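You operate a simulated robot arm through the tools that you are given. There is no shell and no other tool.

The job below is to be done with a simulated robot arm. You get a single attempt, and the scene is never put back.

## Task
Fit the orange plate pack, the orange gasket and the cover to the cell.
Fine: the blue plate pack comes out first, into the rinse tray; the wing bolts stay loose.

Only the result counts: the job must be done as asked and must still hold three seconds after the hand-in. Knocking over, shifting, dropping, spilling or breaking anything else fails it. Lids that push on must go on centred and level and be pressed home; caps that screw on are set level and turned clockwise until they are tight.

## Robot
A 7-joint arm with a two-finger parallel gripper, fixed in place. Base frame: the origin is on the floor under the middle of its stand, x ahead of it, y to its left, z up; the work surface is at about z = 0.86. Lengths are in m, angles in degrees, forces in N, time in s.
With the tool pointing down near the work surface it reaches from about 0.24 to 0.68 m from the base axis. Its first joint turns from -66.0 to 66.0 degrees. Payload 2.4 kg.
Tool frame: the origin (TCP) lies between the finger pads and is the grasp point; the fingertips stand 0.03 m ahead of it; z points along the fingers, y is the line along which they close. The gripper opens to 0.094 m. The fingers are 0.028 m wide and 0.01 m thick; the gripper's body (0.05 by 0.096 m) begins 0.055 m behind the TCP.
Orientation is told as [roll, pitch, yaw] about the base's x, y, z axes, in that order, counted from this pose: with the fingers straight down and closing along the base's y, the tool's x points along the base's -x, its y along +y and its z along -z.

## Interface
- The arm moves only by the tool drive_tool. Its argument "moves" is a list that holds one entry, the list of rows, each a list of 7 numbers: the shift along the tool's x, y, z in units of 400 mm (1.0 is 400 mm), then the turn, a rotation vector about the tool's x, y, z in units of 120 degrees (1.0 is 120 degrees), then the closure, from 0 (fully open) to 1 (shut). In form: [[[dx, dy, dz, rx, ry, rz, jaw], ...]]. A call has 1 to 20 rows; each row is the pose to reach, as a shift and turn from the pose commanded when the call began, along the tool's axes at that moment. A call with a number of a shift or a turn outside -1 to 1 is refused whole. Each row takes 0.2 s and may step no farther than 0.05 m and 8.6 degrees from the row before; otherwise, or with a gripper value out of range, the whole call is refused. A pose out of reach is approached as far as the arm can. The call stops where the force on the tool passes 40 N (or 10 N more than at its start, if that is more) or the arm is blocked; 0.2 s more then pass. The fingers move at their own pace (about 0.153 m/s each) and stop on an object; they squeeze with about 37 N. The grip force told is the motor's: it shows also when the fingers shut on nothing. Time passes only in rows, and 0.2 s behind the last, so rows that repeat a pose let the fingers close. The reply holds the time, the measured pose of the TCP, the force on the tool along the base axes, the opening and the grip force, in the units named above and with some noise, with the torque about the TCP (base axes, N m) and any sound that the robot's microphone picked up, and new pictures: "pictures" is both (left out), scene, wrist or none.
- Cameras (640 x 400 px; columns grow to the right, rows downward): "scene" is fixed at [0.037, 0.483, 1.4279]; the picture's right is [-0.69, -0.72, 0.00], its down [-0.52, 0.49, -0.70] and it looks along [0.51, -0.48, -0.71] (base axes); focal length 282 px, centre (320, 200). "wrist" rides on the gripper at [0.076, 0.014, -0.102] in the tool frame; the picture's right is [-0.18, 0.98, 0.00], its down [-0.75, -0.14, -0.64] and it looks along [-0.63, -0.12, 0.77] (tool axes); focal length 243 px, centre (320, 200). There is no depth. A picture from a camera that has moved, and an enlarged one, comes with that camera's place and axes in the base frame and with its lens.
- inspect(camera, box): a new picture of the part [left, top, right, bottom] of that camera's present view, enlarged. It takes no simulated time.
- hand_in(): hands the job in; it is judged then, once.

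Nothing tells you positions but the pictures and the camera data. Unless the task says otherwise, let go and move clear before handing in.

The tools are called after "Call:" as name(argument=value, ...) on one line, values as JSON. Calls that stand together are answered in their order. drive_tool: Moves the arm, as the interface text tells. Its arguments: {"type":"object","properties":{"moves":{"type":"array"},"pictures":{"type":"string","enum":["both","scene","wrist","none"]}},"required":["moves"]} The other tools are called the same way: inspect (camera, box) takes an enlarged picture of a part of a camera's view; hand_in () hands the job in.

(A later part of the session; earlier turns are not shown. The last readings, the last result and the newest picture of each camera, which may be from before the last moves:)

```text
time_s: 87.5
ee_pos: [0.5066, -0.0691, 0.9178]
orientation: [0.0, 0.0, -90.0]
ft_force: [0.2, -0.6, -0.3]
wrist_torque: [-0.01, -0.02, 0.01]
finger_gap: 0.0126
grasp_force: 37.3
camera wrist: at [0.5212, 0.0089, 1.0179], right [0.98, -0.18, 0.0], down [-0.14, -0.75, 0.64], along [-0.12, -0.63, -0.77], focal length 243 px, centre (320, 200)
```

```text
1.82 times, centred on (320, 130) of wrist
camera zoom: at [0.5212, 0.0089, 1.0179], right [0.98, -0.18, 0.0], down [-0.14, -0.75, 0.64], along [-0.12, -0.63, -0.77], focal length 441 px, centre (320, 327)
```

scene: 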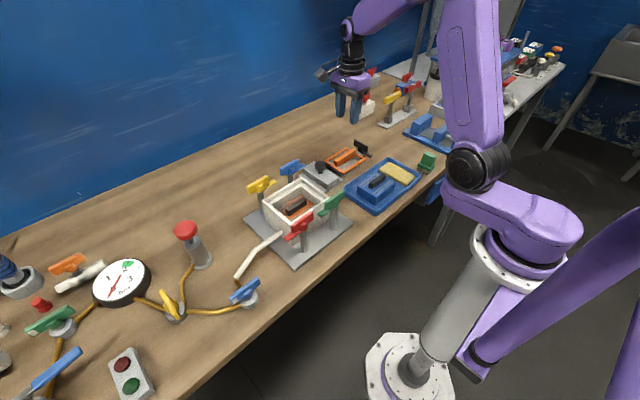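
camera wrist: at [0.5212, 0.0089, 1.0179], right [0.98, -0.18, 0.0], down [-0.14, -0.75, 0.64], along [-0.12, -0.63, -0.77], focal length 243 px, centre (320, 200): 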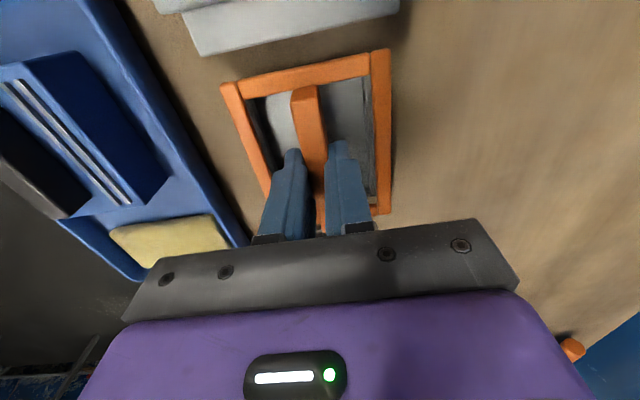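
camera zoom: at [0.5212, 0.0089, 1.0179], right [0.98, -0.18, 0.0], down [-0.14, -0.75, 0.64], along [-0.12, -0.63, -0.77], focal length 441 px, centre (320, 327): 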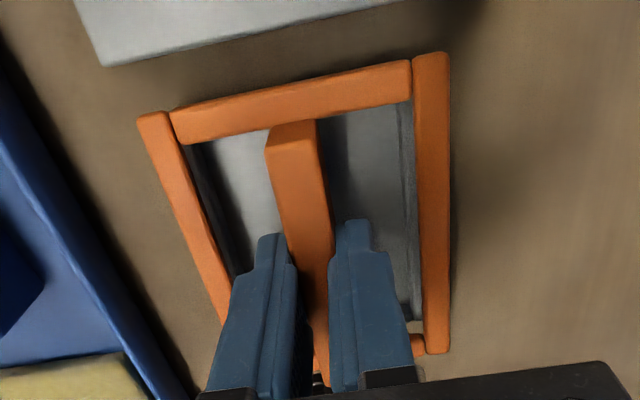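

The gasket came free and the pan stayed put. Raising it to travel height.

Call:
drive_tool(moves=[[[0, 0, -0.03, 0, 0, 0, 1], [0, 0, -0.06, 0, 0, 0, 1], [0, 0, -0.09, 0, 0, 0, 1], [0, 0, -0.125, 0, 0, 0, 1], [0, 0, -0.16, 0, 0, 0, 1], [0, 0, -0.2, 0, 0, 0, 1], [0, 0, -0.24, 0, 0, 0, 1], [0, 0, -0.28, 0, 0, 0, 1], [0, 0, -0.32, 0, 0, 0, 1], [0, 0, -0.36, 0, 0, 0, 1], [0, 0, -0.36, 0, 0, 0, 1]]], pictures="both")

Call:
drive_tool(moves=[[[0, 0, 0, 0, 0, 0, 1]]], pictures="none")

Call:
drive_tool(moves=[[[0, 0, 0, 0, 0, 0, 1]]], pictures="none")

Call:
inspect(camera="wrist", box=[200, 20, 440, 240])

Call:
inspect(camera="scene", box=[300, 80, 420, 190])

```text
time_s: 89.9
ee_pos: [0.5073, -0.0674, 1.0615]
orientation: [0.0, 0.1, -90.0]
ft_force: [0.1, 0.6, -0.8]
wrist_torque: [-0.01, -0.02, 0.03]
finger_gap: 0.0126
grasp_force: 37.0
camera wrist: at [0.5214, 0.0096, 1.1621], right [0.98, -0.18, 0.0], down [-0.14, -0.75, 0.64], along [-0.12, -0.63, -0.77], focal length 243 px, centre (320, 200)
```

scene: 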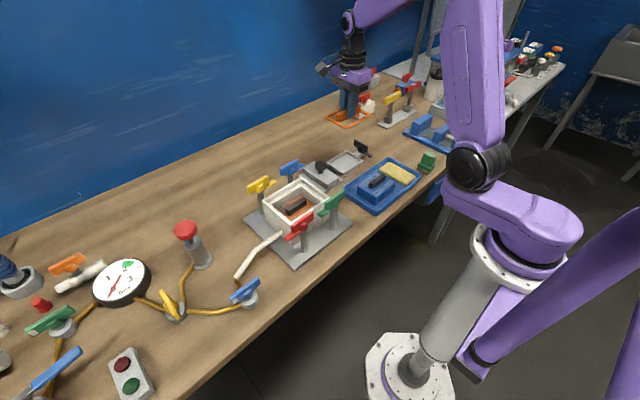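
wrist: 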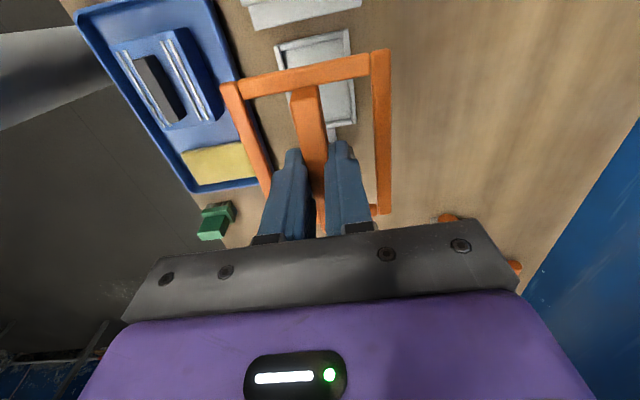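

```text
time_s: 90.3
ee_pos: [0.5066, -0.0684, 1.0606]
orientation: [0.0, 0.0, -90.0]
ft_force: [-0.1, 0.7, 0.3]
wrist_torque: [0.0, 0.03, 0.0]
finger_gap: 0.0131
grasp_force: 37.5
```

```text
time_s: 90.7
ee_pos: [0.5061, -0.0678, 1.06]
orientation: [0.0, 0.0, -90.0]
ft_force: [-0.1, 0.0, -0.2]
wrist_torque: [0.0, -0.02, -0.03]
finger_gap: 0.0127
grasp_force: 37.0
```

```text
1.82 times, centred on (320, 130) of wrist
camera zoom: at [0.5214, 0.0096, 1.1619], right [0.98, -0.18, 0.0], down [-0.14, -0.75, 0.64], along [-0.12, -0.63, -0.77], focal length 441 px, centre (320, 327)
```

zoom: 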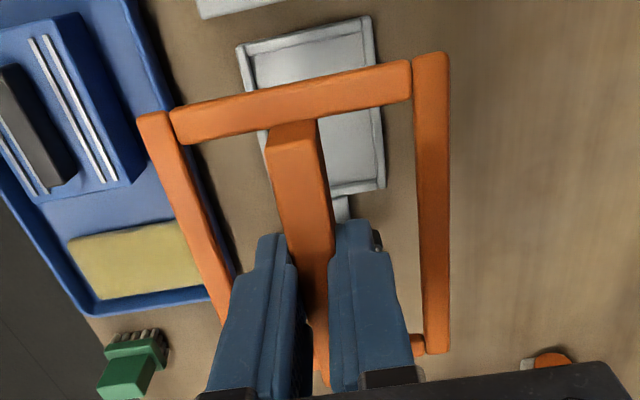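

```text
3.64 times, centred on (360, 135) of scene
camera zoom: at [0.037, 0.483, 1.4279], right [-0.69, -0.72, 0.0], down [-0.52, 0.49, -0.7], along [0.51, -0.48, -0.71], focal length 1024 px, centre (174, 436)
```

zoom: 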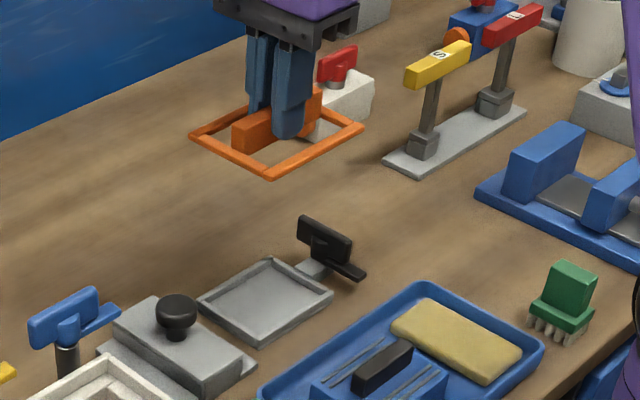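

The gasket hangs level and square. Carrying it over the cell now.

Call:
drive_tool(moves=[[[0.0673, -0.0215, 0, 0, 0, 0, 1], [0.1346, -0.043, 0, 0, 0, 0, 1], [0.2018, -0.0645, 0, 0, 0, 0, 1], [0.2691, -0.086, 0, 0, 0, 0, 1], [0.3364, -0.1075, 0, 0, 0, 0, 1], [0.4037, -0.129, 0, 0, 0, 0, 1], [0.471, -0.1505, 0, 0, 0, 0, 1], [0.5382, -0.172, 0, 0, 0, 0, 1], [0.6055, -0.1935, 0, 0, 0, 0, 1], [0.6728, -0.215, 0, 0, 0, 0, 1], [0.6728, -0.215, 0, 0, 0, 0, 1]]], pictures="both")

Call:
drive_tool(moves=[[[0, 0, 0, 0, 0, 0, 1]]], pictures="none")

Call:
drive_tool(moves=[[[0, 0, 0, 0, 0, 0, 1]]], pictures="none")

Call:
inspect(camera="wrist", box=[200, 0, 440, 220])

Call:
inspect(camera="scene", box=[240, 130, 360, 250])

```text
time_s: 93.1
ee_pos: [0.4212, 0.2017, 1.0632]
orientation: [0.0, 0.1, -90.0]
ft_force: [-0.1, -1.1, -1.1]
wrist_torque: [-0.02, 0.01, 0.01]
finger_gap: 0.0128
grasp_force: 36.6
camera wrist: at [0.4356, 0.279, 1.1649], right [0.98, -0.18, 0.0], down [-0.14, -0.75, 0.64], along [-0.12, -0.63, -0.77], focal length 243 px, centre (320, 200)
```

scene: 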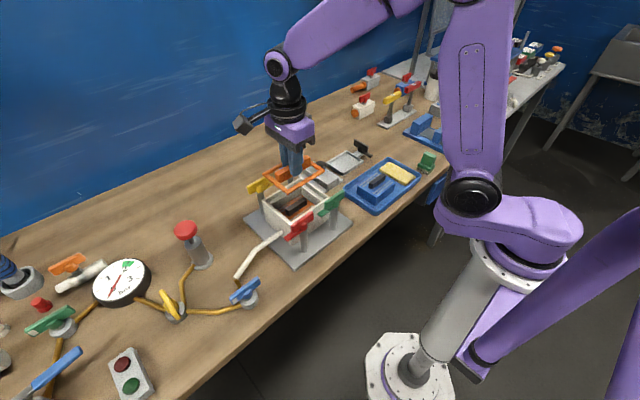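
wrist: 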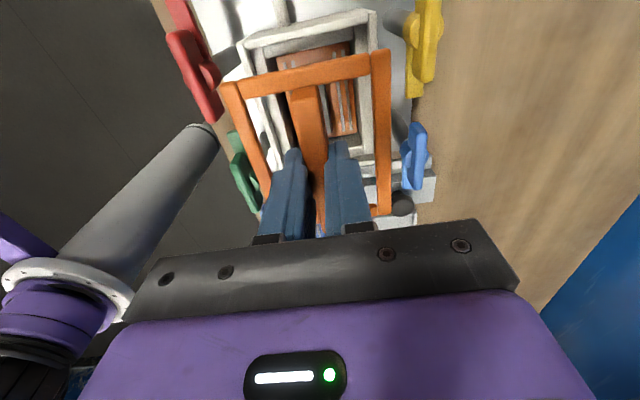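

```text
time_s: 93.5
ee_pos: [0.4213, 0.2008, 1.0632]
orientation: [0.0, 0.1, -90.0]
ft_force: [0.4, 0.4, -0.1]
wrist_torque: [0.01, 0.0, 0.01]
finger_gap: 0.0128
grasp_force: 37.4
```

```text
time_s: 93.9
ee_pos: [0.4221, 0.2014, 1.064]
orientation: [0.0, 0.1, -90.0]
ft_force: [0.5, 0.7, -0.5]
wrist_torque: [0.07, 0.01, 0.0]
finger_gap: 0.013
grasp_force: 36.9
```

```text
1.82 times, centred on (320, 110) of wrist
camera zoom: at [0.4358, 0.2786, 1.1648], right [0.98, -0.18, 0.0], down [-0.14, -0.75, 0.64], along [-0.12, -0.63, -0.77], focal length 441 px, centre (320, 364)
```

zoom: 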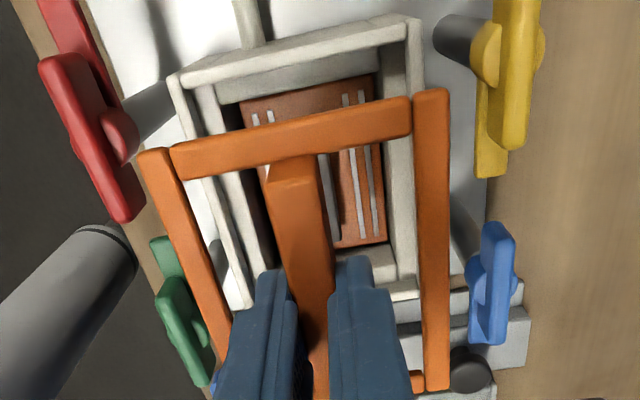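

```text
3.33 times, centred on (300, 190) of scene
camera zoom: at [0.037, 0.483, 1.4279], right [-0.69, -0.72, 0.0], down [-0.52, 0.49, -0.7], along [0.51, -0.48, -0.71], focal length 939 px, centre (387, 233)
```

zoom: 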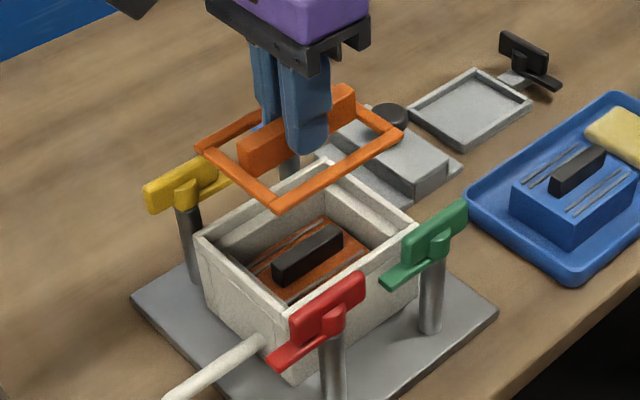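

The gasket is above the opening. I'll lower it to just over the rim so I can compare its edges with the rim at nearly the same depth.

Call:
drive_tool(moves=[[[0, 0, 0.03, 0, 0, 0, 1], [0, 0, 0.06, 0, 0, 0, 1], [0, 0, 0.09, 0, 0, 0, 1], [0, 0, 0.12, 0, 0, 0, 1], [0, 0, 0.145, 0, 0, 0, 1], [0, 0, 0.16, 0, 0, 0, 1], [0, 0, 0.16, 0, 0, 0, 1]]], pictures="wrist")

Call:
drive_tool(moves=[[[0, 0, 0, 0, 0, 0, 1]]], pictures="none")

Call:
inspect(camera="wrist", box=[200, 0, 440, 220])

Call:
inspect(camera="scene", box=[255, 150, 345, 230])

```text
time_s: 95.5
ee_pos: [0.4202, 0.1991, 0.9975]
orientation: [0.1, 0.0, -90.0]
ft_force: [-0.9, -0.1, -0.7]
wrist_torque: [0.02, 0.0, 0.0]
finger_gap: 0.0129
grasp_force: 37.4
camera wrist: at [0.4351, 0.2779, 1.0986], right [0.98, -0.18, 0.0], down [-0.14, -0.75, 0.64], along [-0.12, -0.63, -0.77], focal length 243 px, centre (320, 200)
```

wrist: 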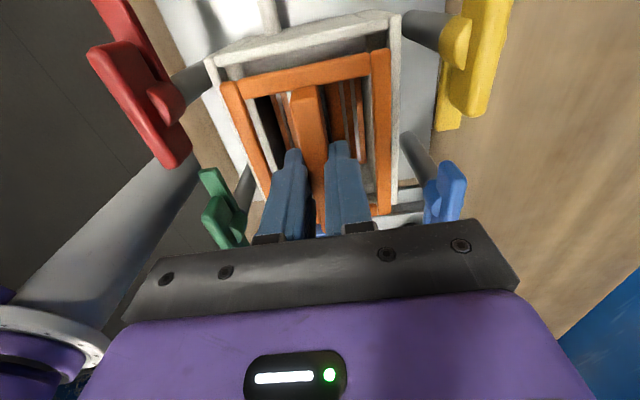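

```text
time_s: 95.9
ee_pos: [0.42, 0.1995, 0.998]
orientation: [0.0, 0.0, -90.0]
ft_force: [-0.3, 0.6, 0.3]
wrist_torque: [0.0, 0.0, 0.02]
finger_gap: 0.0126
grasp_force: 37.0
```

```text
1.82 times, centred on (320, 110) of wrist
camera zoom: at [0.4351, 0.2779, 1.0987], right [0.98, -0.18, 0.0], down [-0.14, -0.75, 0.64], along [-0.12, -0.63, -0.77], focal length 441 px, centre (320, 364)
```

zoom: 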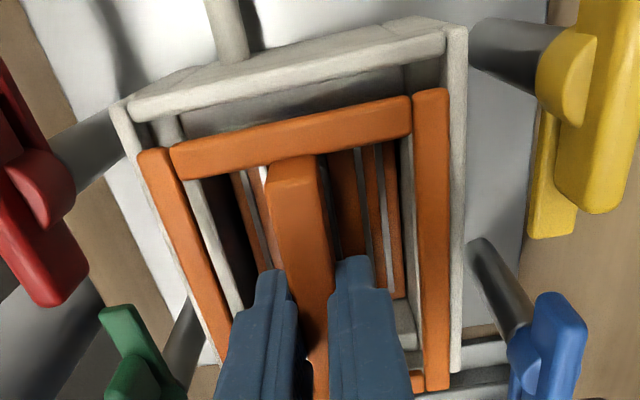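

```text
5.00 times, centred on (300, 190) of scene
camera zoom: at [0.037, 0.483, 1.4279], right [-0.69, -0.72, 0.0], down [-0.52, 0.49, -0.7], along [0.51, -0.48, -0.71], focal length 1408 px, centre (420, 250)
```

zoom: 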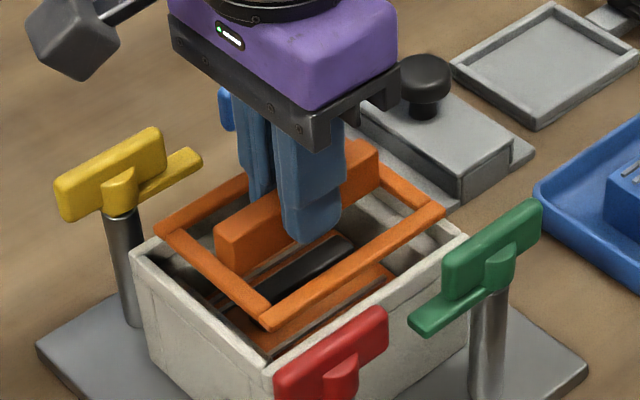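

Comparing edges: in x the gasket is centred within about half a millimetre, but it needs about 3 mm more in +y to centre between the near and far rims. Shifting and re-checking.

Call:
drive_tool(moves=[[[0.0075, -0.001, 0, 0, 0, 0, 1], [0.0075, -0.001, 0, 0, 0, 0, 1]]], pictures="none")

Call:
drive_tool(moves=[[[0, 0, 0, 0, 0, 0, 1]]], pictures="none")

Call:
inspect(camera="wrist", box=[240, 0, 420, 120])

Call:
inspect(camera="wrist", box=[220, 100, 420, 230])

Call:
inspect(camera="scene", box=[260, 165, 340, 225])

```text
time_s: 96.5
ee_pos: [0.4188, 0.2031, 0.9968]
orientation: [0.0, 0.1, -90.0]
ft_force: [0.1, 0.0, 1.1]
wrist_torque: [-0.02, -0.02, -0.02]
finger_gap: 0.0127
grasp_force: 37.0
```

```text
time_s: 96.9
ee_pos: [0.4195, 0.2021, 0.9975]
orientation: [0.0, 0.0, -90.0]
ft_force: [-0.2, 0.0, -0.6]
wrist_torque: [-0.01, 0.02, -0.03]
finger_gap: 0.0127
grasp_force: 37.8
```

```text
3.33 times, centred on (330, 60) of wrist
camera zoom: at [0.4343, 0.2798, 1.0982], right [0.98, -0.18, 0.0], down [-0.14, -0.75, 0.64], along [-0.12, -0.63, -0.77], focal length 809 px, centre (287, 667)
```

zoom: 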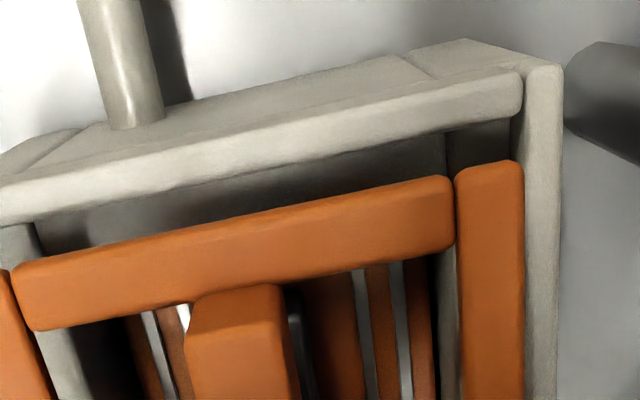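

```text
3.08 times, centred on (320, 165) of wrist
camera zoom: at [0.4343, 0.2798, 1.0982], right [0.98, -0.18, 0.0], down [-0.14, -0.75, 0.64], along [-0.12, -0.63, -0.77], focal length 746 px, centre (320, 308)
```

zoom: 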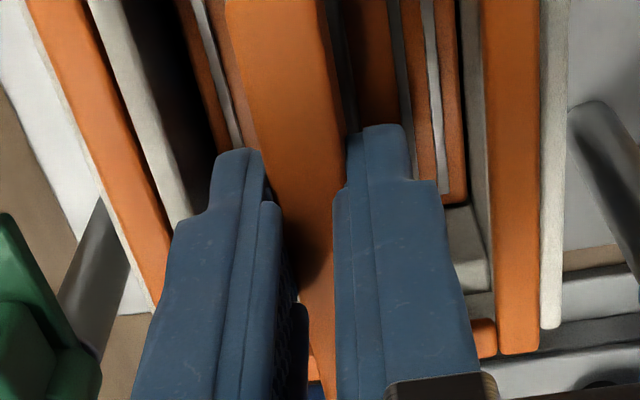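

```text
6.67 times, centred on (300, 195) of scene
camera zoom: at [0.037, 0.483, 1.4279], right [-0.69, -0.72, 0.0], down [-0.52, 0.49, -0.7], along [0.51, -0.48, -0.71], focal length 1878 px, centre (453, 233)
```

zoom: 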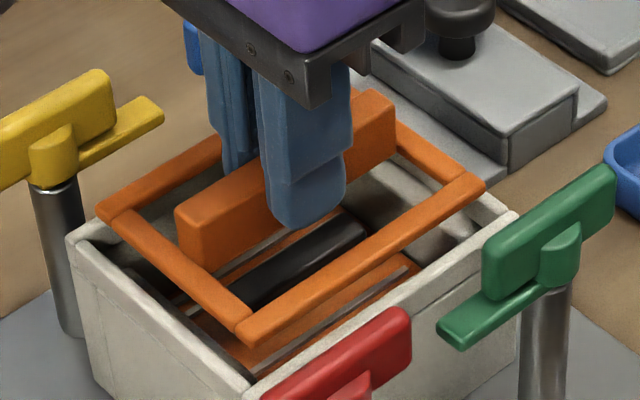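

In x the gaps are about 3 mm on both sides; in y I add one more millimetre. Then I lower in small steps toward the ledge.

Call:
drive_tool(moves=[[[0.0023, 0, 0, 0, 0, 0, 1], [0.0023, 0, 0.005, 0, 0, 0, 1], [0.0023, 0, 0.01, 0, 0, 0, 1], [0.0023, 0, 0.015, 0, 0, 0, 1], [0.0023, 0, 0.02, 0, 0, 0, 1], [0.0023, 0, 0.02, 0, 0, 0, 1]]], pictures="wrist")

Call:
inspect(camera="scene", box=[260, 165, 340, 225])

Call:
inspect(camera="wrist", box=[200, 0, 440, 230])

```text
time_s: 98.3
ee_pos: [0.4195, 0.2051, 0.9899]
orientation: [-0.1, 0.0, -90.0]
ft_force: [0.2, 0.0, -0.1]
wrist_torque: [0.0, 0.0, 0.02]
finger_gap: 0.0128
grasp_force: 36.9
camera wrist: at [0.4346, 0.2819, 1.0899], right [0.98, -0.18, 0.0], down [-0.14, -0.75, 0.64], along [-0.12, -0.63, -0.77], focal length 243 px, centre (320, 200)
```

wrist: 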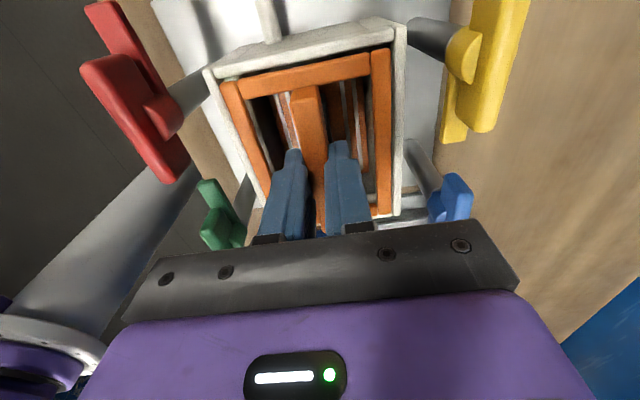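

```text
6.67 times, centred on (300, 195) of scene
camera zoom: at [0.037, 0.483, 1.4279], right [-0.69, -0.72, 0.0], down [-0.52, 0.49, -0.7], along [0.51, -0.48, -0.71], focal length 1878 px, centre (453, 233)
```

zoom: 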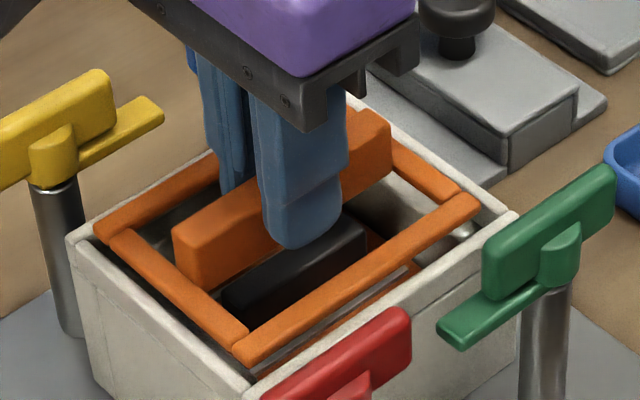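

```text
1.74 times, centred on (320, 115) of wrist
camera zoom: at [0.4346, 0.2819, 1.0899], right [0.98, -0.18, 0.0], down [-0.14, -0.75, 0.64], along [-0.12, -0.63, -0.77], focal length 422 px, centre (320, 348)
```

zoom: 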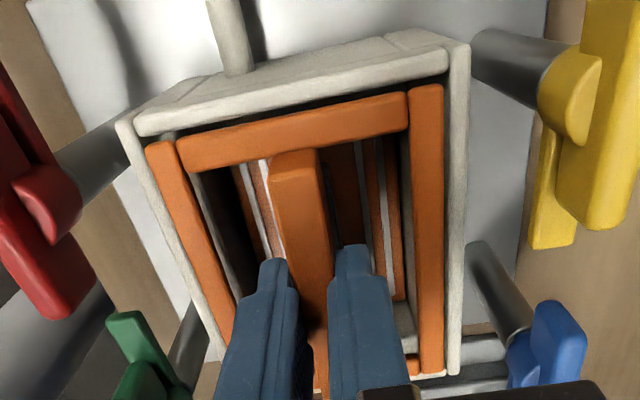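

x is centred, but y has wandered about 2 mm too far (+y side nearly touching). Correcting by −2 mm and looking again before lowering.

Call:
drive_tool(moves=[[[-0.0055, 0, 0, 0, 0, 0, 1], [-0.0055, 0, 0, 0, 0, 0, 1]]], pictures="none")

Call:
drive_tool(moves=[[[0, 0, 0, 0, 0, 0, 1], [0, 0, 0, 0, 0, 0, 1]]], pictures="none")

Call:
inspect(camera="wrist", box=[200, 0, 440, 230])

Call:
inspect(camera="scene", box=[260, 165, 340, 225])

```text
time_s: 98.9
ee_pos: [0.4202, 0.2032, 0.9885]
orientation: [0.0, 0.0, -90.0]
ft_force: [-0.5, 0.1, 0.5]
wrist_torque: [0.01, -0.01, -0.03]
finger_gap: 0.0126
grasp_force: 37.0
```

```text
time_s: 99.5
ee_pos: [0.4197, 0.2029, 0.9892]
orientation: [0.0, -0.1, -90.0]
ft_force: [0.9, 0.0, -0.4]
wrist_torque: [0.04, 0.02, 0.0]
finger_gap: 0.0128
grasp_force: 36.9
```

```text
1.74 times, centred on (320, 115) of wrist
camera zoom: at [0.4343, 0.2804, 1.0899], right [0.98, -0.18, 0.0], down [-0.14, -0.75, 0.64], along [-0.12, -0.63, -0.77], focal length 422 px, centre (320, 348)
```

zoom: 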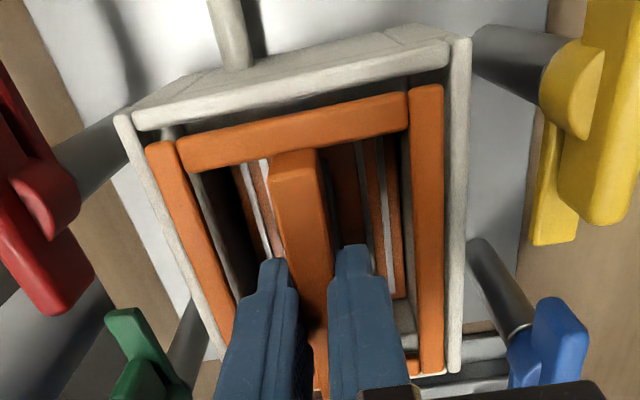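

```text
6.67 times, centred on (300, 195) of scene
camera zoom: at [0.037, 0.483, 1.4279], right [-0.69, -0.72, 0.0], down [-0.52, 0.49, -0.7], along [0.51, -0.48, -0.71], focal length 1878 px, centre (453, 233)
```

zoom: 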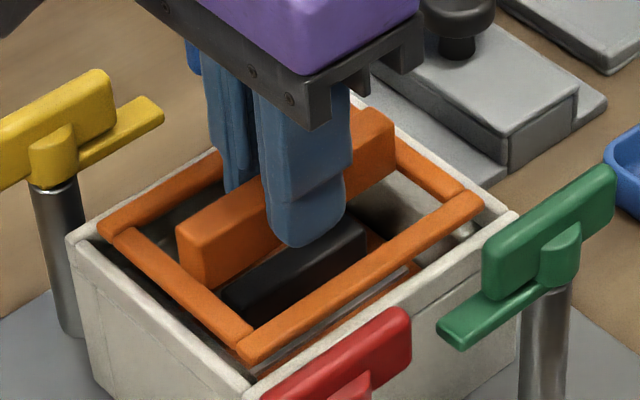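

Gaps now read about 2.0/2.7 mm in y and 3.5/3.5 mm in x. Lowering further.

Call:
drive_tool(moves=[[[0, 0, 0.004, 0, 0, 0, 1], [0, 0, 0.008, 0, 0, 0, 1], [0, 0, 0.012, 0, 0, 0, 1], [0, 0, 0.012, 0, 0, 0, 1]]], pictures="none")

Call:
inspect(camera="wrist", box=[200, 0, 440, 230])

Call:
inspect(camera="scene", box=[260, 165, 340, 225])

```text
time_s: 100.5
ee_pos: [0.4201, 0.2031, 0.985]
orientation: [0.0, 0.0, -90.0]
ft_force: [-0.7, -0.6, -0.1]
wrist_torque: [-0.01, 0.01, 0.04]
finger_gap: 0.0128
grasp_force: 37.1
```

```text
1.74 times, centred on (320, 115) of wrist
camera zoom: at [0.4351, 0.2804, 1.0856], right [0.98, -0.18, 0.0], down [-0.14, -0.75, 0.64], along [-0.12, -0.63, -0.77], focal length 422 px, centre (320, 348)
```

zoom: 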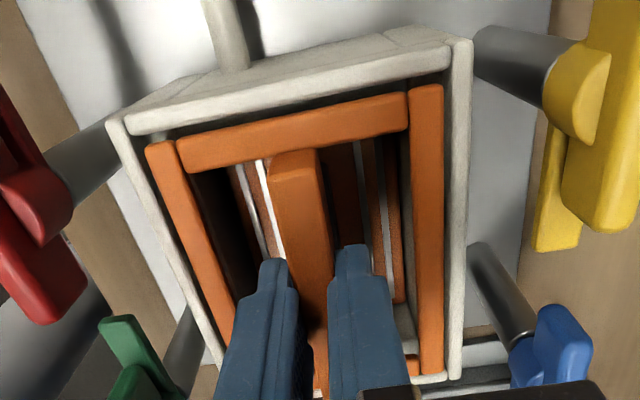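

```text
6.67 times, centred on (300, 195) of scene
camera zoom: at [0.037, 0.483, 1.4279], right [-0.69, -0.72, 0.0], down [-0.52, 0.49, -0.7], along [0.51, -0.48, -0.71], focal length 1878 px, centre (453, 233)
```

zoom: 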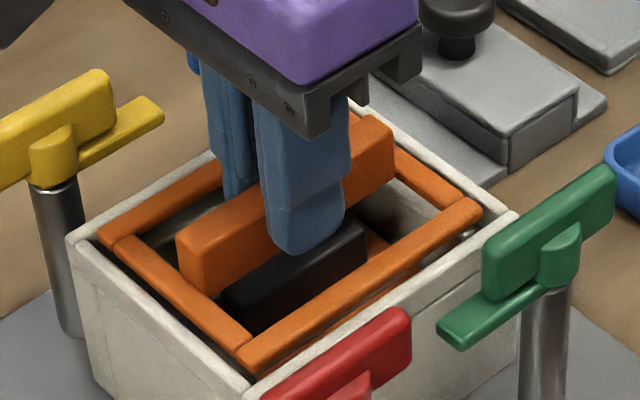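

Call:
drive_tool(moves=[[[0, 0, 0.003, 0, 0, 0, 1], [0, 0, 0.006, 0, 0, 0, 1], [0, 0, 0.006, 0, 0, 0, 1]]], pictures="none")

Call:
drive_tool(moves=[[[0, 0, 0.003, 0, 0, 0, 1], [0, 0, 0.003, 0, 0, 0, 1]]], pictures="none")

Call:
drive_tool(moves=[[[0, 0, 0.003, 0, 0, 0, 1], [0, 0, 0.003, 0, 0, 0, 1]]], pictures="none")

Call:
inspect(camera="wrist", box=[200, 0, 440, 230])

Call:
inspect(camera="scene", box=[260, 165, 340, 225])

```text
time_s: 101.3
ee_pos: [0.4193, 0.2025, 0.9827]
orientation: [0.0, 0.0, -90.1]
ft_force: [-0.7, -0.1, 0.2]
wrist_torque: [-0.02, 0.02, 0.02]
finger_gap: 0.0127
grasp_force: 37.5
```

```text
time_s: 101.9
ee_pos: [0.419, 0.2034, 0.9822]
orientation: [0.0, -0.1, -90.0]
ft_force: [-0.2, -0.1, -0.3]
wrist_torque: [-0.01, 0.04, 0.04]
finger_gap: 0.0127
grasp_force: 36.8
```

```text
time_s: 102.5
ee_pos: [0.4201, 0.2027, 0.9793]
orientation: [0.0, 0.0, -89.9]
ft_force: [0.5, 0.6, -0.7]
wrist_torque: [0.0, -0.01, 0.04]
finger_gap: 0.0128
grasp_force: 36.5
```

```text
1.74 times, centred on (320, 115) of wrist
camera zoom: at [0.4349, 0.2801, 1.0808], right [0.98, -0.18, 0.0], down [-0.14, -0.75, 0.64], along [-0.12, -0.63, -0.77], focal length 422 px, centre (320, 348)
```

zoom: 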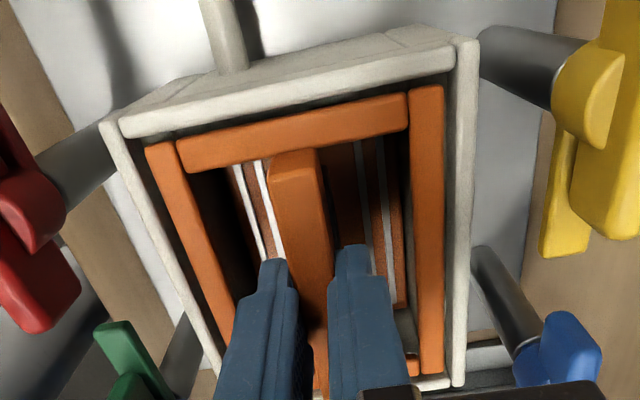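

```text
6.67 times, centred on (300, 195) of scene
camera zoom: at [0.037, 0.483, 1.4279], right [-0.69, -0.72, 0.0], down [-0.52, 0.49, -0.7], along [0.51, -0.48, -0.71], focal length 1878 px, centre (453, 233)
```

zoom: 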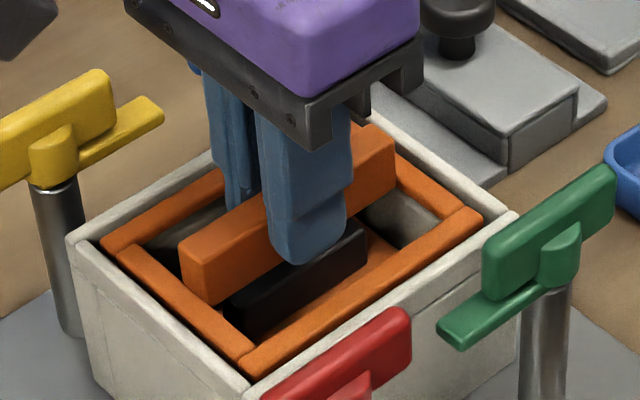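

The gasket has entered the recess inside the rim. Continuing in 1 mm steps to the ledge.

Call:
drive_tool(moves=[[[0, 0, 0.003, 0, 0, 0, 1], [0, 0, 0.003, 0, 0, 0, 1]]], pictures="none")

Call:
drive_tool(moves=[[[0, 0, 0.003, 0, 0, 0, 1], [0, 0, 0.003, 0, 0, 0, 1]]], pictures="none")

Call:
drive_tool(moves=[[[0, 0, 0.003, 0, 0, 0, 1], [0, 0, 0.003, 0, 0, 0, 1]]], pictures="none")

Call:
inspect(camera="scene", box=[260, 165, 340, 225])

```text
time_s: 103.1
ee_pos: [0.4198, 0.2017, 0.9793]
orientation: [0.0, 0.0, -89.9]
ft_force: [1.6, -1.1, -0.4]
wrist_torque: [0.01, 0.01, 0.02]
finger_gap: 0.0126
grasp_force: 37.1
```

```text
time_s: 103.7
ee_pos: [0.4183, 0.2022, 0.9766]
orientation: [0.0, 0.0, -89.9]
ft_force: [-0.5, 0.3, -0.4]
wrist_torque: [0.0, -0.03, -0.01]
finger_gap: 0.013
grasp_force: 37.3
```

```text
time_s: 104.3
ee_pos: [0.4197, 0.2021, 0.9761]
orientation: [0.1, 0.0, -90.0]
ft_force: [0.6, 0.0, 0.2]
wrist_torque: [-0.03, 0.01, 0.01]
finger_gap: 0.0127
grasp_force: 37.4
```

```text
6.67 times, centred on (300, 195) of scene
camera zoom: at [0.037, 0.483, 1.4279], right [-0.69, -0.72, 0.0], down [-0.52, 0.49, -0.7], along [0.51, -0.48, -0.71], focal length 1878 px, centre (453, 233)
```

zoom: 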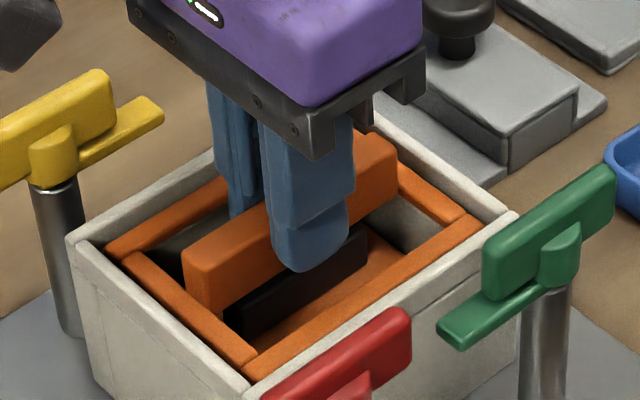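

Call:
drive_tool(moves=[[[0, 0, 0.003, 0, 0, 0, 1], [0, 0, 0.003, 0, 0, 0, 1]]], pictures="none")

Call:
drive_tool(moves=[[[0, 0, 0.0025, 0, 0, 0, 1], [0, 0, 0.0025, 0, 0, 0, 1]]], pictures="none")

Call:
drive_tool(moves=[[[0, 0, 0.0025, 0, 0, 0, 1], [0, 0, 0.0025, 0, 0, 0, 1]]], pictures="none")

Call:
inspect(camera="scene", box=[260, 165, 340, 225])

Call:
inspect(camera="wrist", box=[200, 0, 440, 230])

```text
time_s: 104.9
ee_pos: [0.419, 0.202, 0.9749]
orientation: [-0.1, -0.1, -90.1]
ft_force: [-0.4, -0.5, -0.4]
wrist_torque: [-0.01, -0.03, 0.0]
finger_gap: 0.0128
grasp_force: 36.5
```

```text
time_s: 105.5
ee_pos: [0.4205, 0.2038, 0.9733]
orientation: [0.0, -0.1, -90.0]
ft_force: [0.1, -2.9, 6.6]
wrist_torque: [0.28, 0.04, 0.02]
finger_gap: 0.0128
grasp_force: 36.7
```

```text
time_s: 106.1
ee_pos: [0.4195, 0.2021, 0.9729]
orientation: [0.2, 0.1, -89.9]
ft_force: [-1.2, -5.1, 27.6]
wrist_torque: [0.03, 0.12, 0.04]
finger_gap: 0.0127
grasp_force: 36.5
```

```text
6.67 times, centred on (300, 195) of scene
camera zoom: at [0.0366, 0.4827, 1.4281], right [-0.69, -0.72, 0.0], down [-0.52, 0.49, -0.7], along [0.51, -0.48, -0.71], focal length 1878 px, centre (453, 233)
```

zoom: 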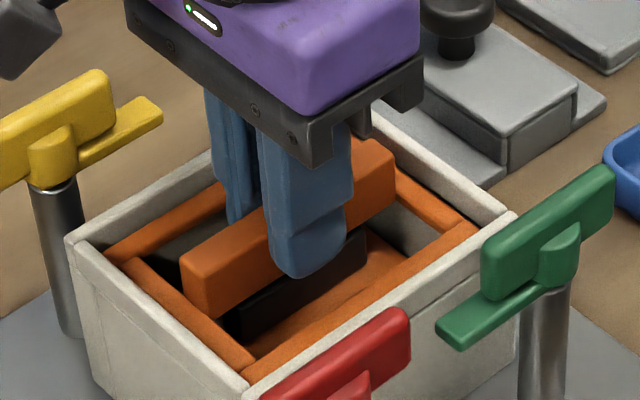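

```text
1.74 times, centred on (320, 115) of wrist
camera zoom: at [0.4345, 0.2799, 1.0739], right [0.98, -0.18, 0.0], down [-0.14, -0.75, 0.64], along [-0.12, -0.63, -0.77], focal length 422 px, centre (320, 348)
```

zoom: 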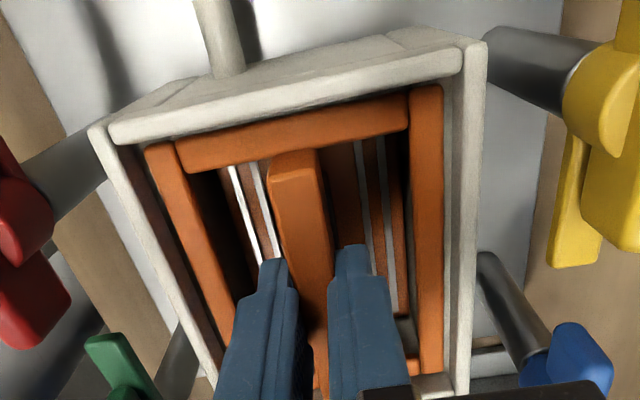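

The gasket rests on the ledge (firm, level contact at TCP z ≈ 0.973). Easing off, opening just enough, and rising straight up.

Call:
drive_tool(moves=[[[0, 0, -0.0015, 0, 0, 0, 1], [0, 0, -0.0015, 0, 0, 0, 0.84], [0, 0, -0.0015, 0, 0, 0, 0.78], [0, 0, -0.0015, 0, 0, 0, 0.72], [0, 0, -0.0015, 0, 0, 0, 0.7], [0, 0, -0.03, 0, 0, 0, 0.7], [0, 0, -0.08, 0, 0, 0, 0.7], [0, 0, -0.16, 0, 0, 0, 0.7], [0, 0, -0.24, 0, 0, 0, 0.7], [0, 0, -0.24, 0, 0, 0, 0.7]]], pictures="both")

Call:
inspect(camera="scene", box=[260, 165, 340, 225])

Call:
inspect(camera="wrist", box=[220, 0, 420, 180])

```text
time_s: 108.3
ee_pos: [0.4185, 0.2045, 1.0694]
orientation: [-0.1, 0.1, -89.8]
ft_force: [0.3, -0.6, -0.2]
wrist_torque: [0.02, 0.01, -0.01]
finger_gap: 0.0281
grasp_force: 0.1
camera wrist: at [0.4328, 0.2821, 1.1687], right [0.98, -0.18, 0.0], down [-0.14, -0.75, 0.64], along [-0.12, -0.63, -0.77], focal length 243 px, centre (320, 200)
```

scene: 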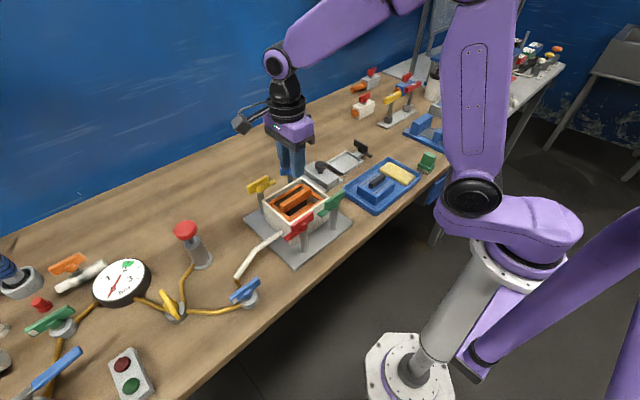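
wrist: 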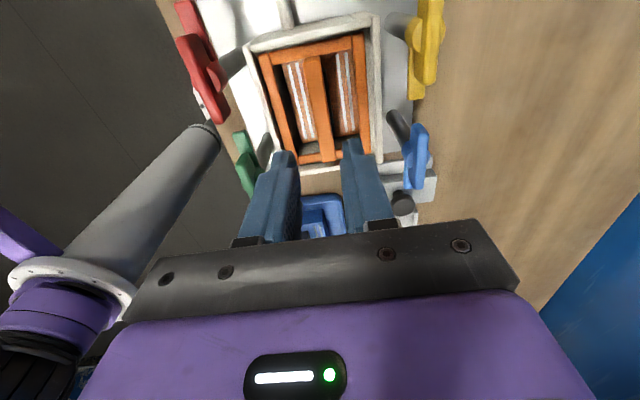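

```text
6.67 times, centred on (300, 195) of scene
camera zoom: at [0.037, 0.483, 1.4279], right [-0.69, -0.72, 0.0], down [-0.52, 0.49, -0.7], along [0.51, -0.48, -0.71], focal length 1878 px, centre (453, 233)
```

zoom: 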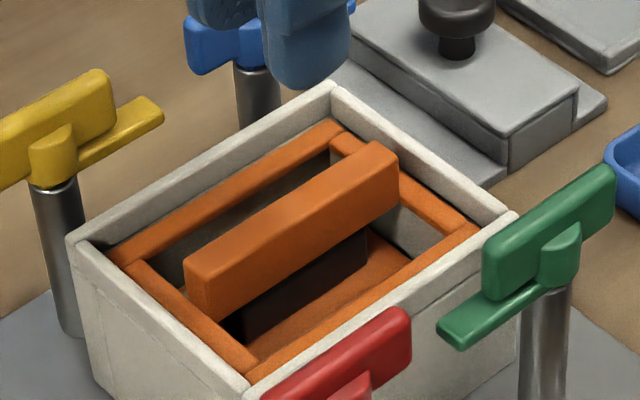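

```text
2.22 times, centred on (320, 90) of wrist
camera zoom: at [0.4328, 0.2821, 1.1687], right [0.98, -0.18, 0.0], down [-0.14, -0.75, 0.64], along [-0.12, -0.63, -0.77], focal length 539 px, centre (320, 444)
```

zoom: 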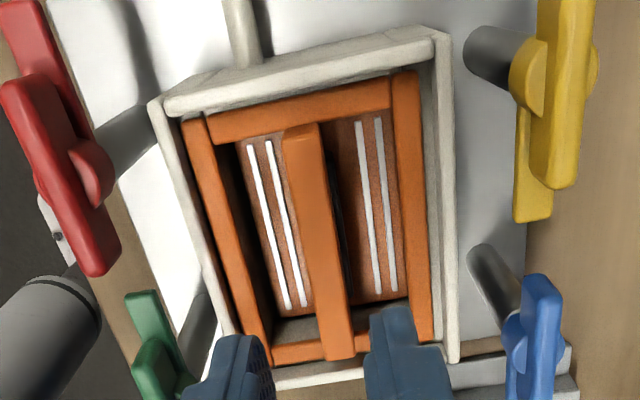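

Pack and gasket are seated. Now the cover: it must be turned a quarter turn, so I'll go to its knob with the gripper turned back to yaw 0, and rotate it while carrying.

Call:
drive_tool(moves=[[[-0.0376, 0.0192, 0, 0, 0, -0.0682, 0.7], [-0.0753, 0.0384, 0, 0, 0, -0.1364, 0.65], [-0.1129, 0.0575, 0, 0, 0, -0.2046, 0.6], [-0.1505, 0.0767, 0, 0, 0, -0.2728, 0.5], [-0.1882, 0.0959, 0, 0, 0, -0.341, 0.42], [-0.2258, 0.1151, 0, 0, 0, -0.4092, 0.42], [-0.2635, 0.1343, 0, 0, 0, -0.4774, 0.42], [-0.3011, 0.1535, 0, 0, 0, -0.5456, 0.42], [-0.3387, 0.1726, 0, 0, 0, -0.6138, 0.42], [-0.3764, 0.1918, 0, 0, 0, -0.682, 0.42], [-0.414, 0.211, 0, 0, 0, -0.75, 0.42], [-0.414, 0.211, 0, 0, 0, -0.75, 0.42]]], pictures="both")

Call:
drive_tool(moves=[[[0, 0, 0, 0, 0, 0, 0.42]]], pictures="none")

Call:
inspect(camera="wrist", box=[220, 20, 440, 200])

Call:
inspect(camera="scene", box=[280, 140, 370, 200])

```text
time_s: 110.9
ee_pos: [0.5037, 0.0349, 1.069]
orientation: [0.1, -0.1, 0.1]
ft_force: [1.2, -0.4, 0.7]
wrist_torque: [-0.01, 0.02, 0.01]
finger_gap: 0.0544
grasp_force: 0.0
camera wrist: at [0.4278, 0.051, 1.17], right [0.18, 0.98, 0.0], down [0.75, -0.14, 0.64], along [0.63, -0.12, -0.77], focal length 243 px, centre (320, 200)
```

scene: 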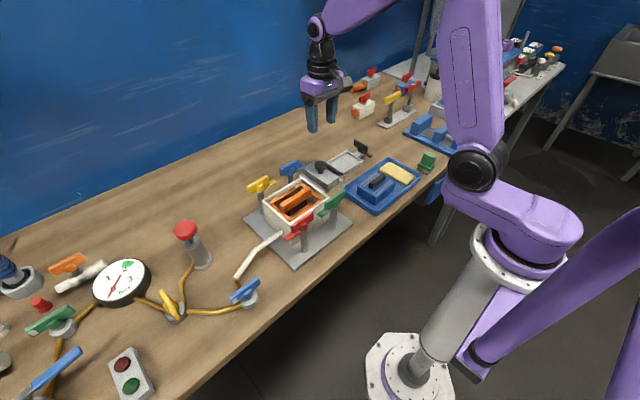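
wrist: 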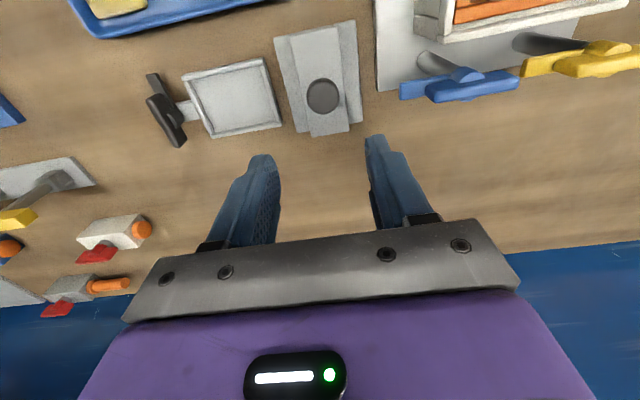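

```text
time_s: 111.3
ee_pos: [0.504, 0.0358, 1.0689]
orientation: [0.0, 0.0, 0.1]
ft_force: [-0.1, -0.4, 0.1]
wrist_torque: [0.01, -0.01, 0.01]
finger_gap: 0.0548
grasp_force: 0.0
```

```text
2.22 times, centred on (330, 110) of wrist
camera zoom: at [0.4277, 0.0513, 1.17], right [0.18, 0.98, 0.0], down [0.75, -0.14, 0.64], along [0.63, -0.12, -0.77], focal length 539 px, centre (298, 400)
```

zoom: 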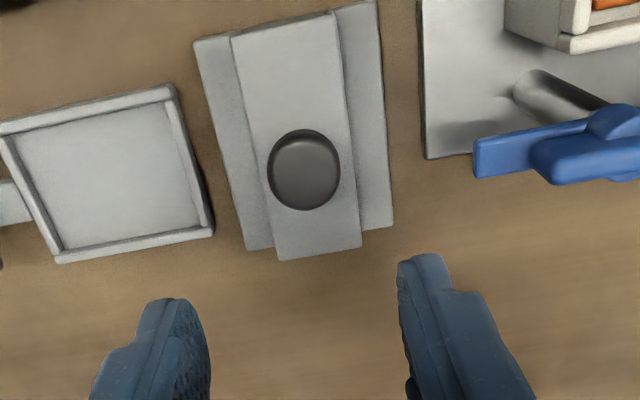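

```text
6.67 times, centred on (325, 170) of scene
camera zoom: at [0.037, 0.483, 1.4279], right [-0.69, -0.72, 0.0], down [-0.52, 0.49, -0.7], along [0.51, -0.48, -0.71], focal length 1878 px, centre (287, 400)
```

zoom: 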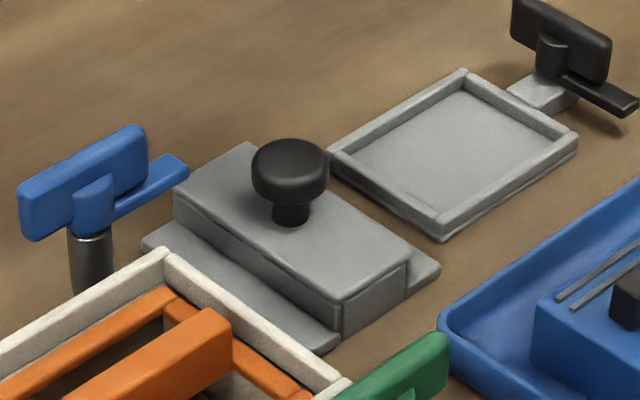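

The knob sits at the plate's centre, about 4.6 mm in +y from the tool. I shift and descend to just above it, then check centring again.

Call:
drive_tool(moves=[[[0, 0.0115, 0, 0, 0, 0, 0.42], [0, 0.0115, 0.09, 0, 0, 0, 0.42], [0, 0.0115, 0.17, 0, 0, 0, 0.42], [0, 0.0115, 0.23, 0, 0, 0, 0.42], [0, 0.0115, 0.26, 0, 0, 0, 0.42], [0, 0.0115, 0.26, 0, 0, 0, 0.42]]], pictures="wrist")

Call:
drive_tool(moves=[[[0, 0, 0, 0, 0, 0, 0.42]]], pictures="none")

Call:
inspect(camera="wrist", box=[220, 60, 440, 240])

Call:
inspect(camera="scene", box=[280, 120, 370, 190])

```text
time_s: 112.7
ee_pos: [0.5041, 0.0422, 0.9642]
orientation: [0.0, 0.0, 0.0]
ft_force: [-0.6, 0.3, -0.1]
wrist_torque: [-0.02, 0.0, -0.04]
finger_gap: 0.0543
grasp_force: 0.1
camera wrist: at [0.4275, 0.0575, 1.0642], right [0.18, 0.98, 0.0], down [0.75, -0.14, 0.64], along [0.63, -0.12, -0.77], focal length 243 px, centre (320, 200)
```

wrist: 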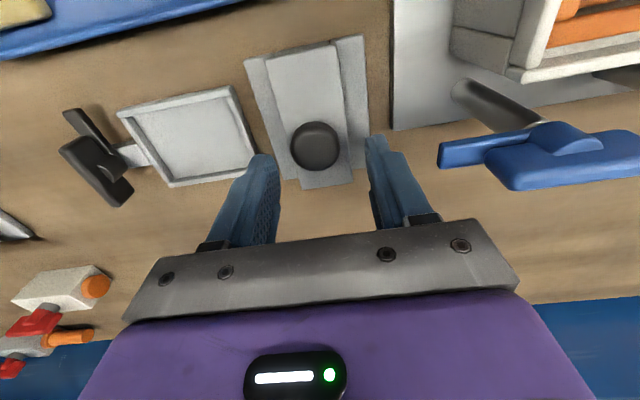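

```text
time_s: 113.1
ee_pos: [0.5028, 0.0419, 0.963]
orientation: [0.0, 0.0, 0.1]
ft_force: [0.4, -0.5, -0.2]
wrist_torque: [-0.04, 0.03, -0.01]
finger_gap: 0.0544
grasp_force: 0.0
```

```text
2.22 times, centred on (330, 150) of wrist
camera zoom: at [0.4275, 0.0575, 1.0644], right [0.18, 0.98, 0.0], down [0.75, -0.14, 0.64], along [0.63, -0.12, -0.77], focal length 539 px, centre (298, 311)
```

zoom: 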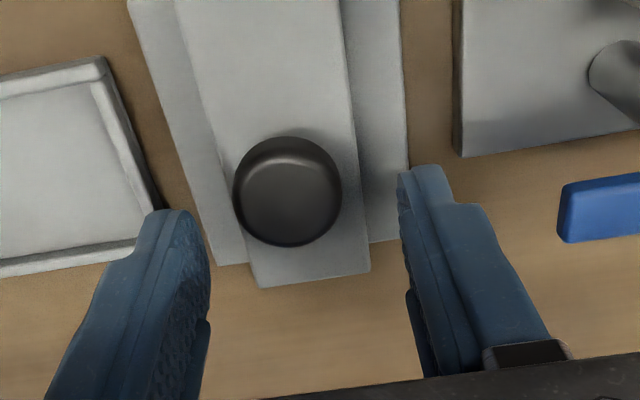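

```text
5.71 times, centred on (325, 155) of scene
camera zoom: at [0.037, 0.483, 1.4279], right [-0.69, -0.72, 0.0], down [-0.52, 0.49, -0.7], along [0.51, -0.48, -0.71], focal length 1610 px, centre (291, 457)
```

zoom: 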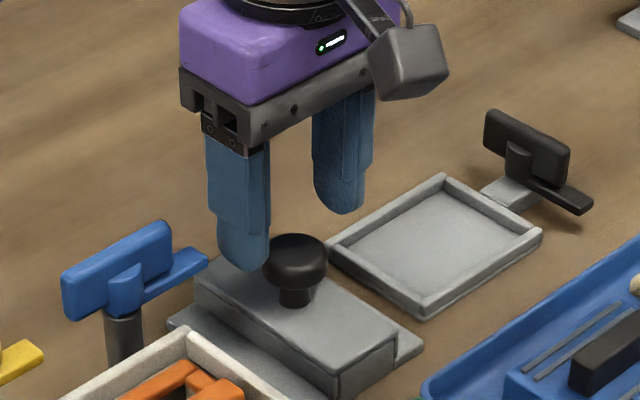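

The knob is within 2 mm of the tool axis; I correct that and descend around it to TCP z ≈ 0.924.

Call:
drive_tool(moves=[[[-0.0017, -0.0045, 0, 0, 0, 0, 0.42], [-0.0017, -0.0045, 0.03, 0, 0, 0, 0.42], [-0.0017, -0.0045, 0.06, 0, 0, 0, 0.42], [-0.0017, -0.0045, 0.08, 0, 0, 0, 0.42], [-0.0017, -0.0045, 0.095, 0, 0, 0, 0.42], [-0.0017, -0.0045, 0.095, 0, 0, 0, 0.42]]], pictures="wrist")

Call:
inspect(camera="wrist", box=[220, 80, 440, 240])

Call:
inspect(camera="scene", box=[290, 130, 360, 190])

```text
time_s: 114.5
ee_pos: [0.5045, 0.0406, 0.9274]
orientation: [0.0, 0.0, 0.1]
ft_force: [0.2, 0.5, 0.0]
wrist_torque: [0.0, 0.0, -0.05]
finger_gap: 0.0545
grasp_force: 0.0
camera wrist: at [0.428, 0.0563, 1.0287], right [0.18, 0.98, 0.0], down [0.75, -0.14, 0.64], along [0.63, -0.12, -0.77], focal length 243 px, centre (320, 200)
```

wrist: 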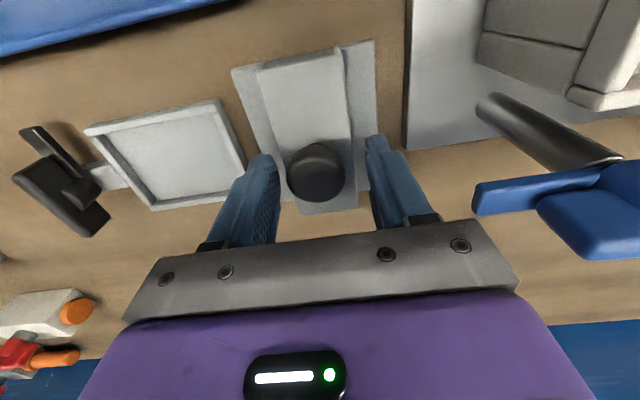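

```text
2.50 times, centred on (330, 160) of wrist
camera zoom: at [0.428, 0.0563, 1.0287], right [0.18, 0.98, 0.0], down [0.75, -0.14, 0.64], along [0.63, -0.12, -0.77], focal length 606 px, centre (295, 300)
```

zoom: 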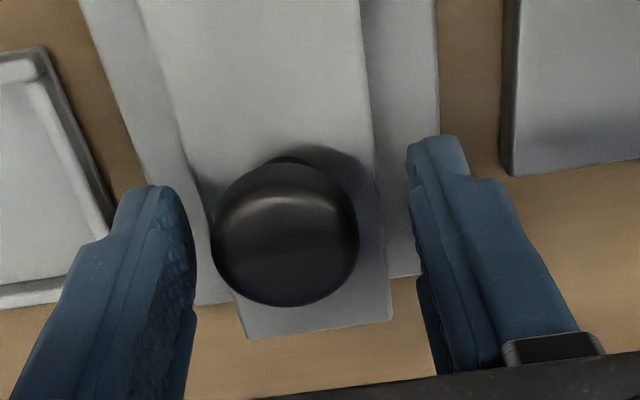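

```text
6.67 times, centred on (325, 160) of scene
camera zoom: at [0.037, 0.483, 1.4279], right [-0.69, -0.72, 0.0], down [-0.52, 0.49, -0.7], along [0.51, -0.48, -0.71], focal length 1878 px, centre (287, 467)
```

zoom: 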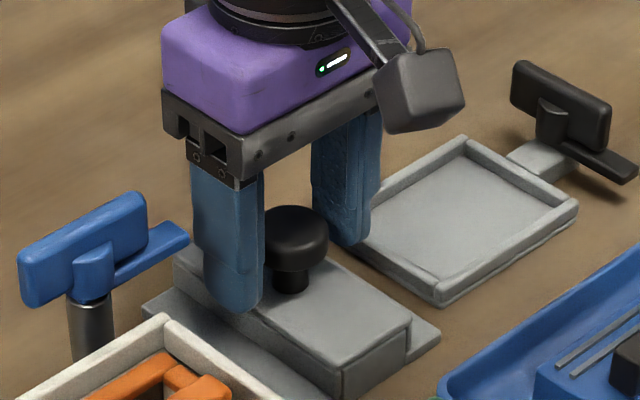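

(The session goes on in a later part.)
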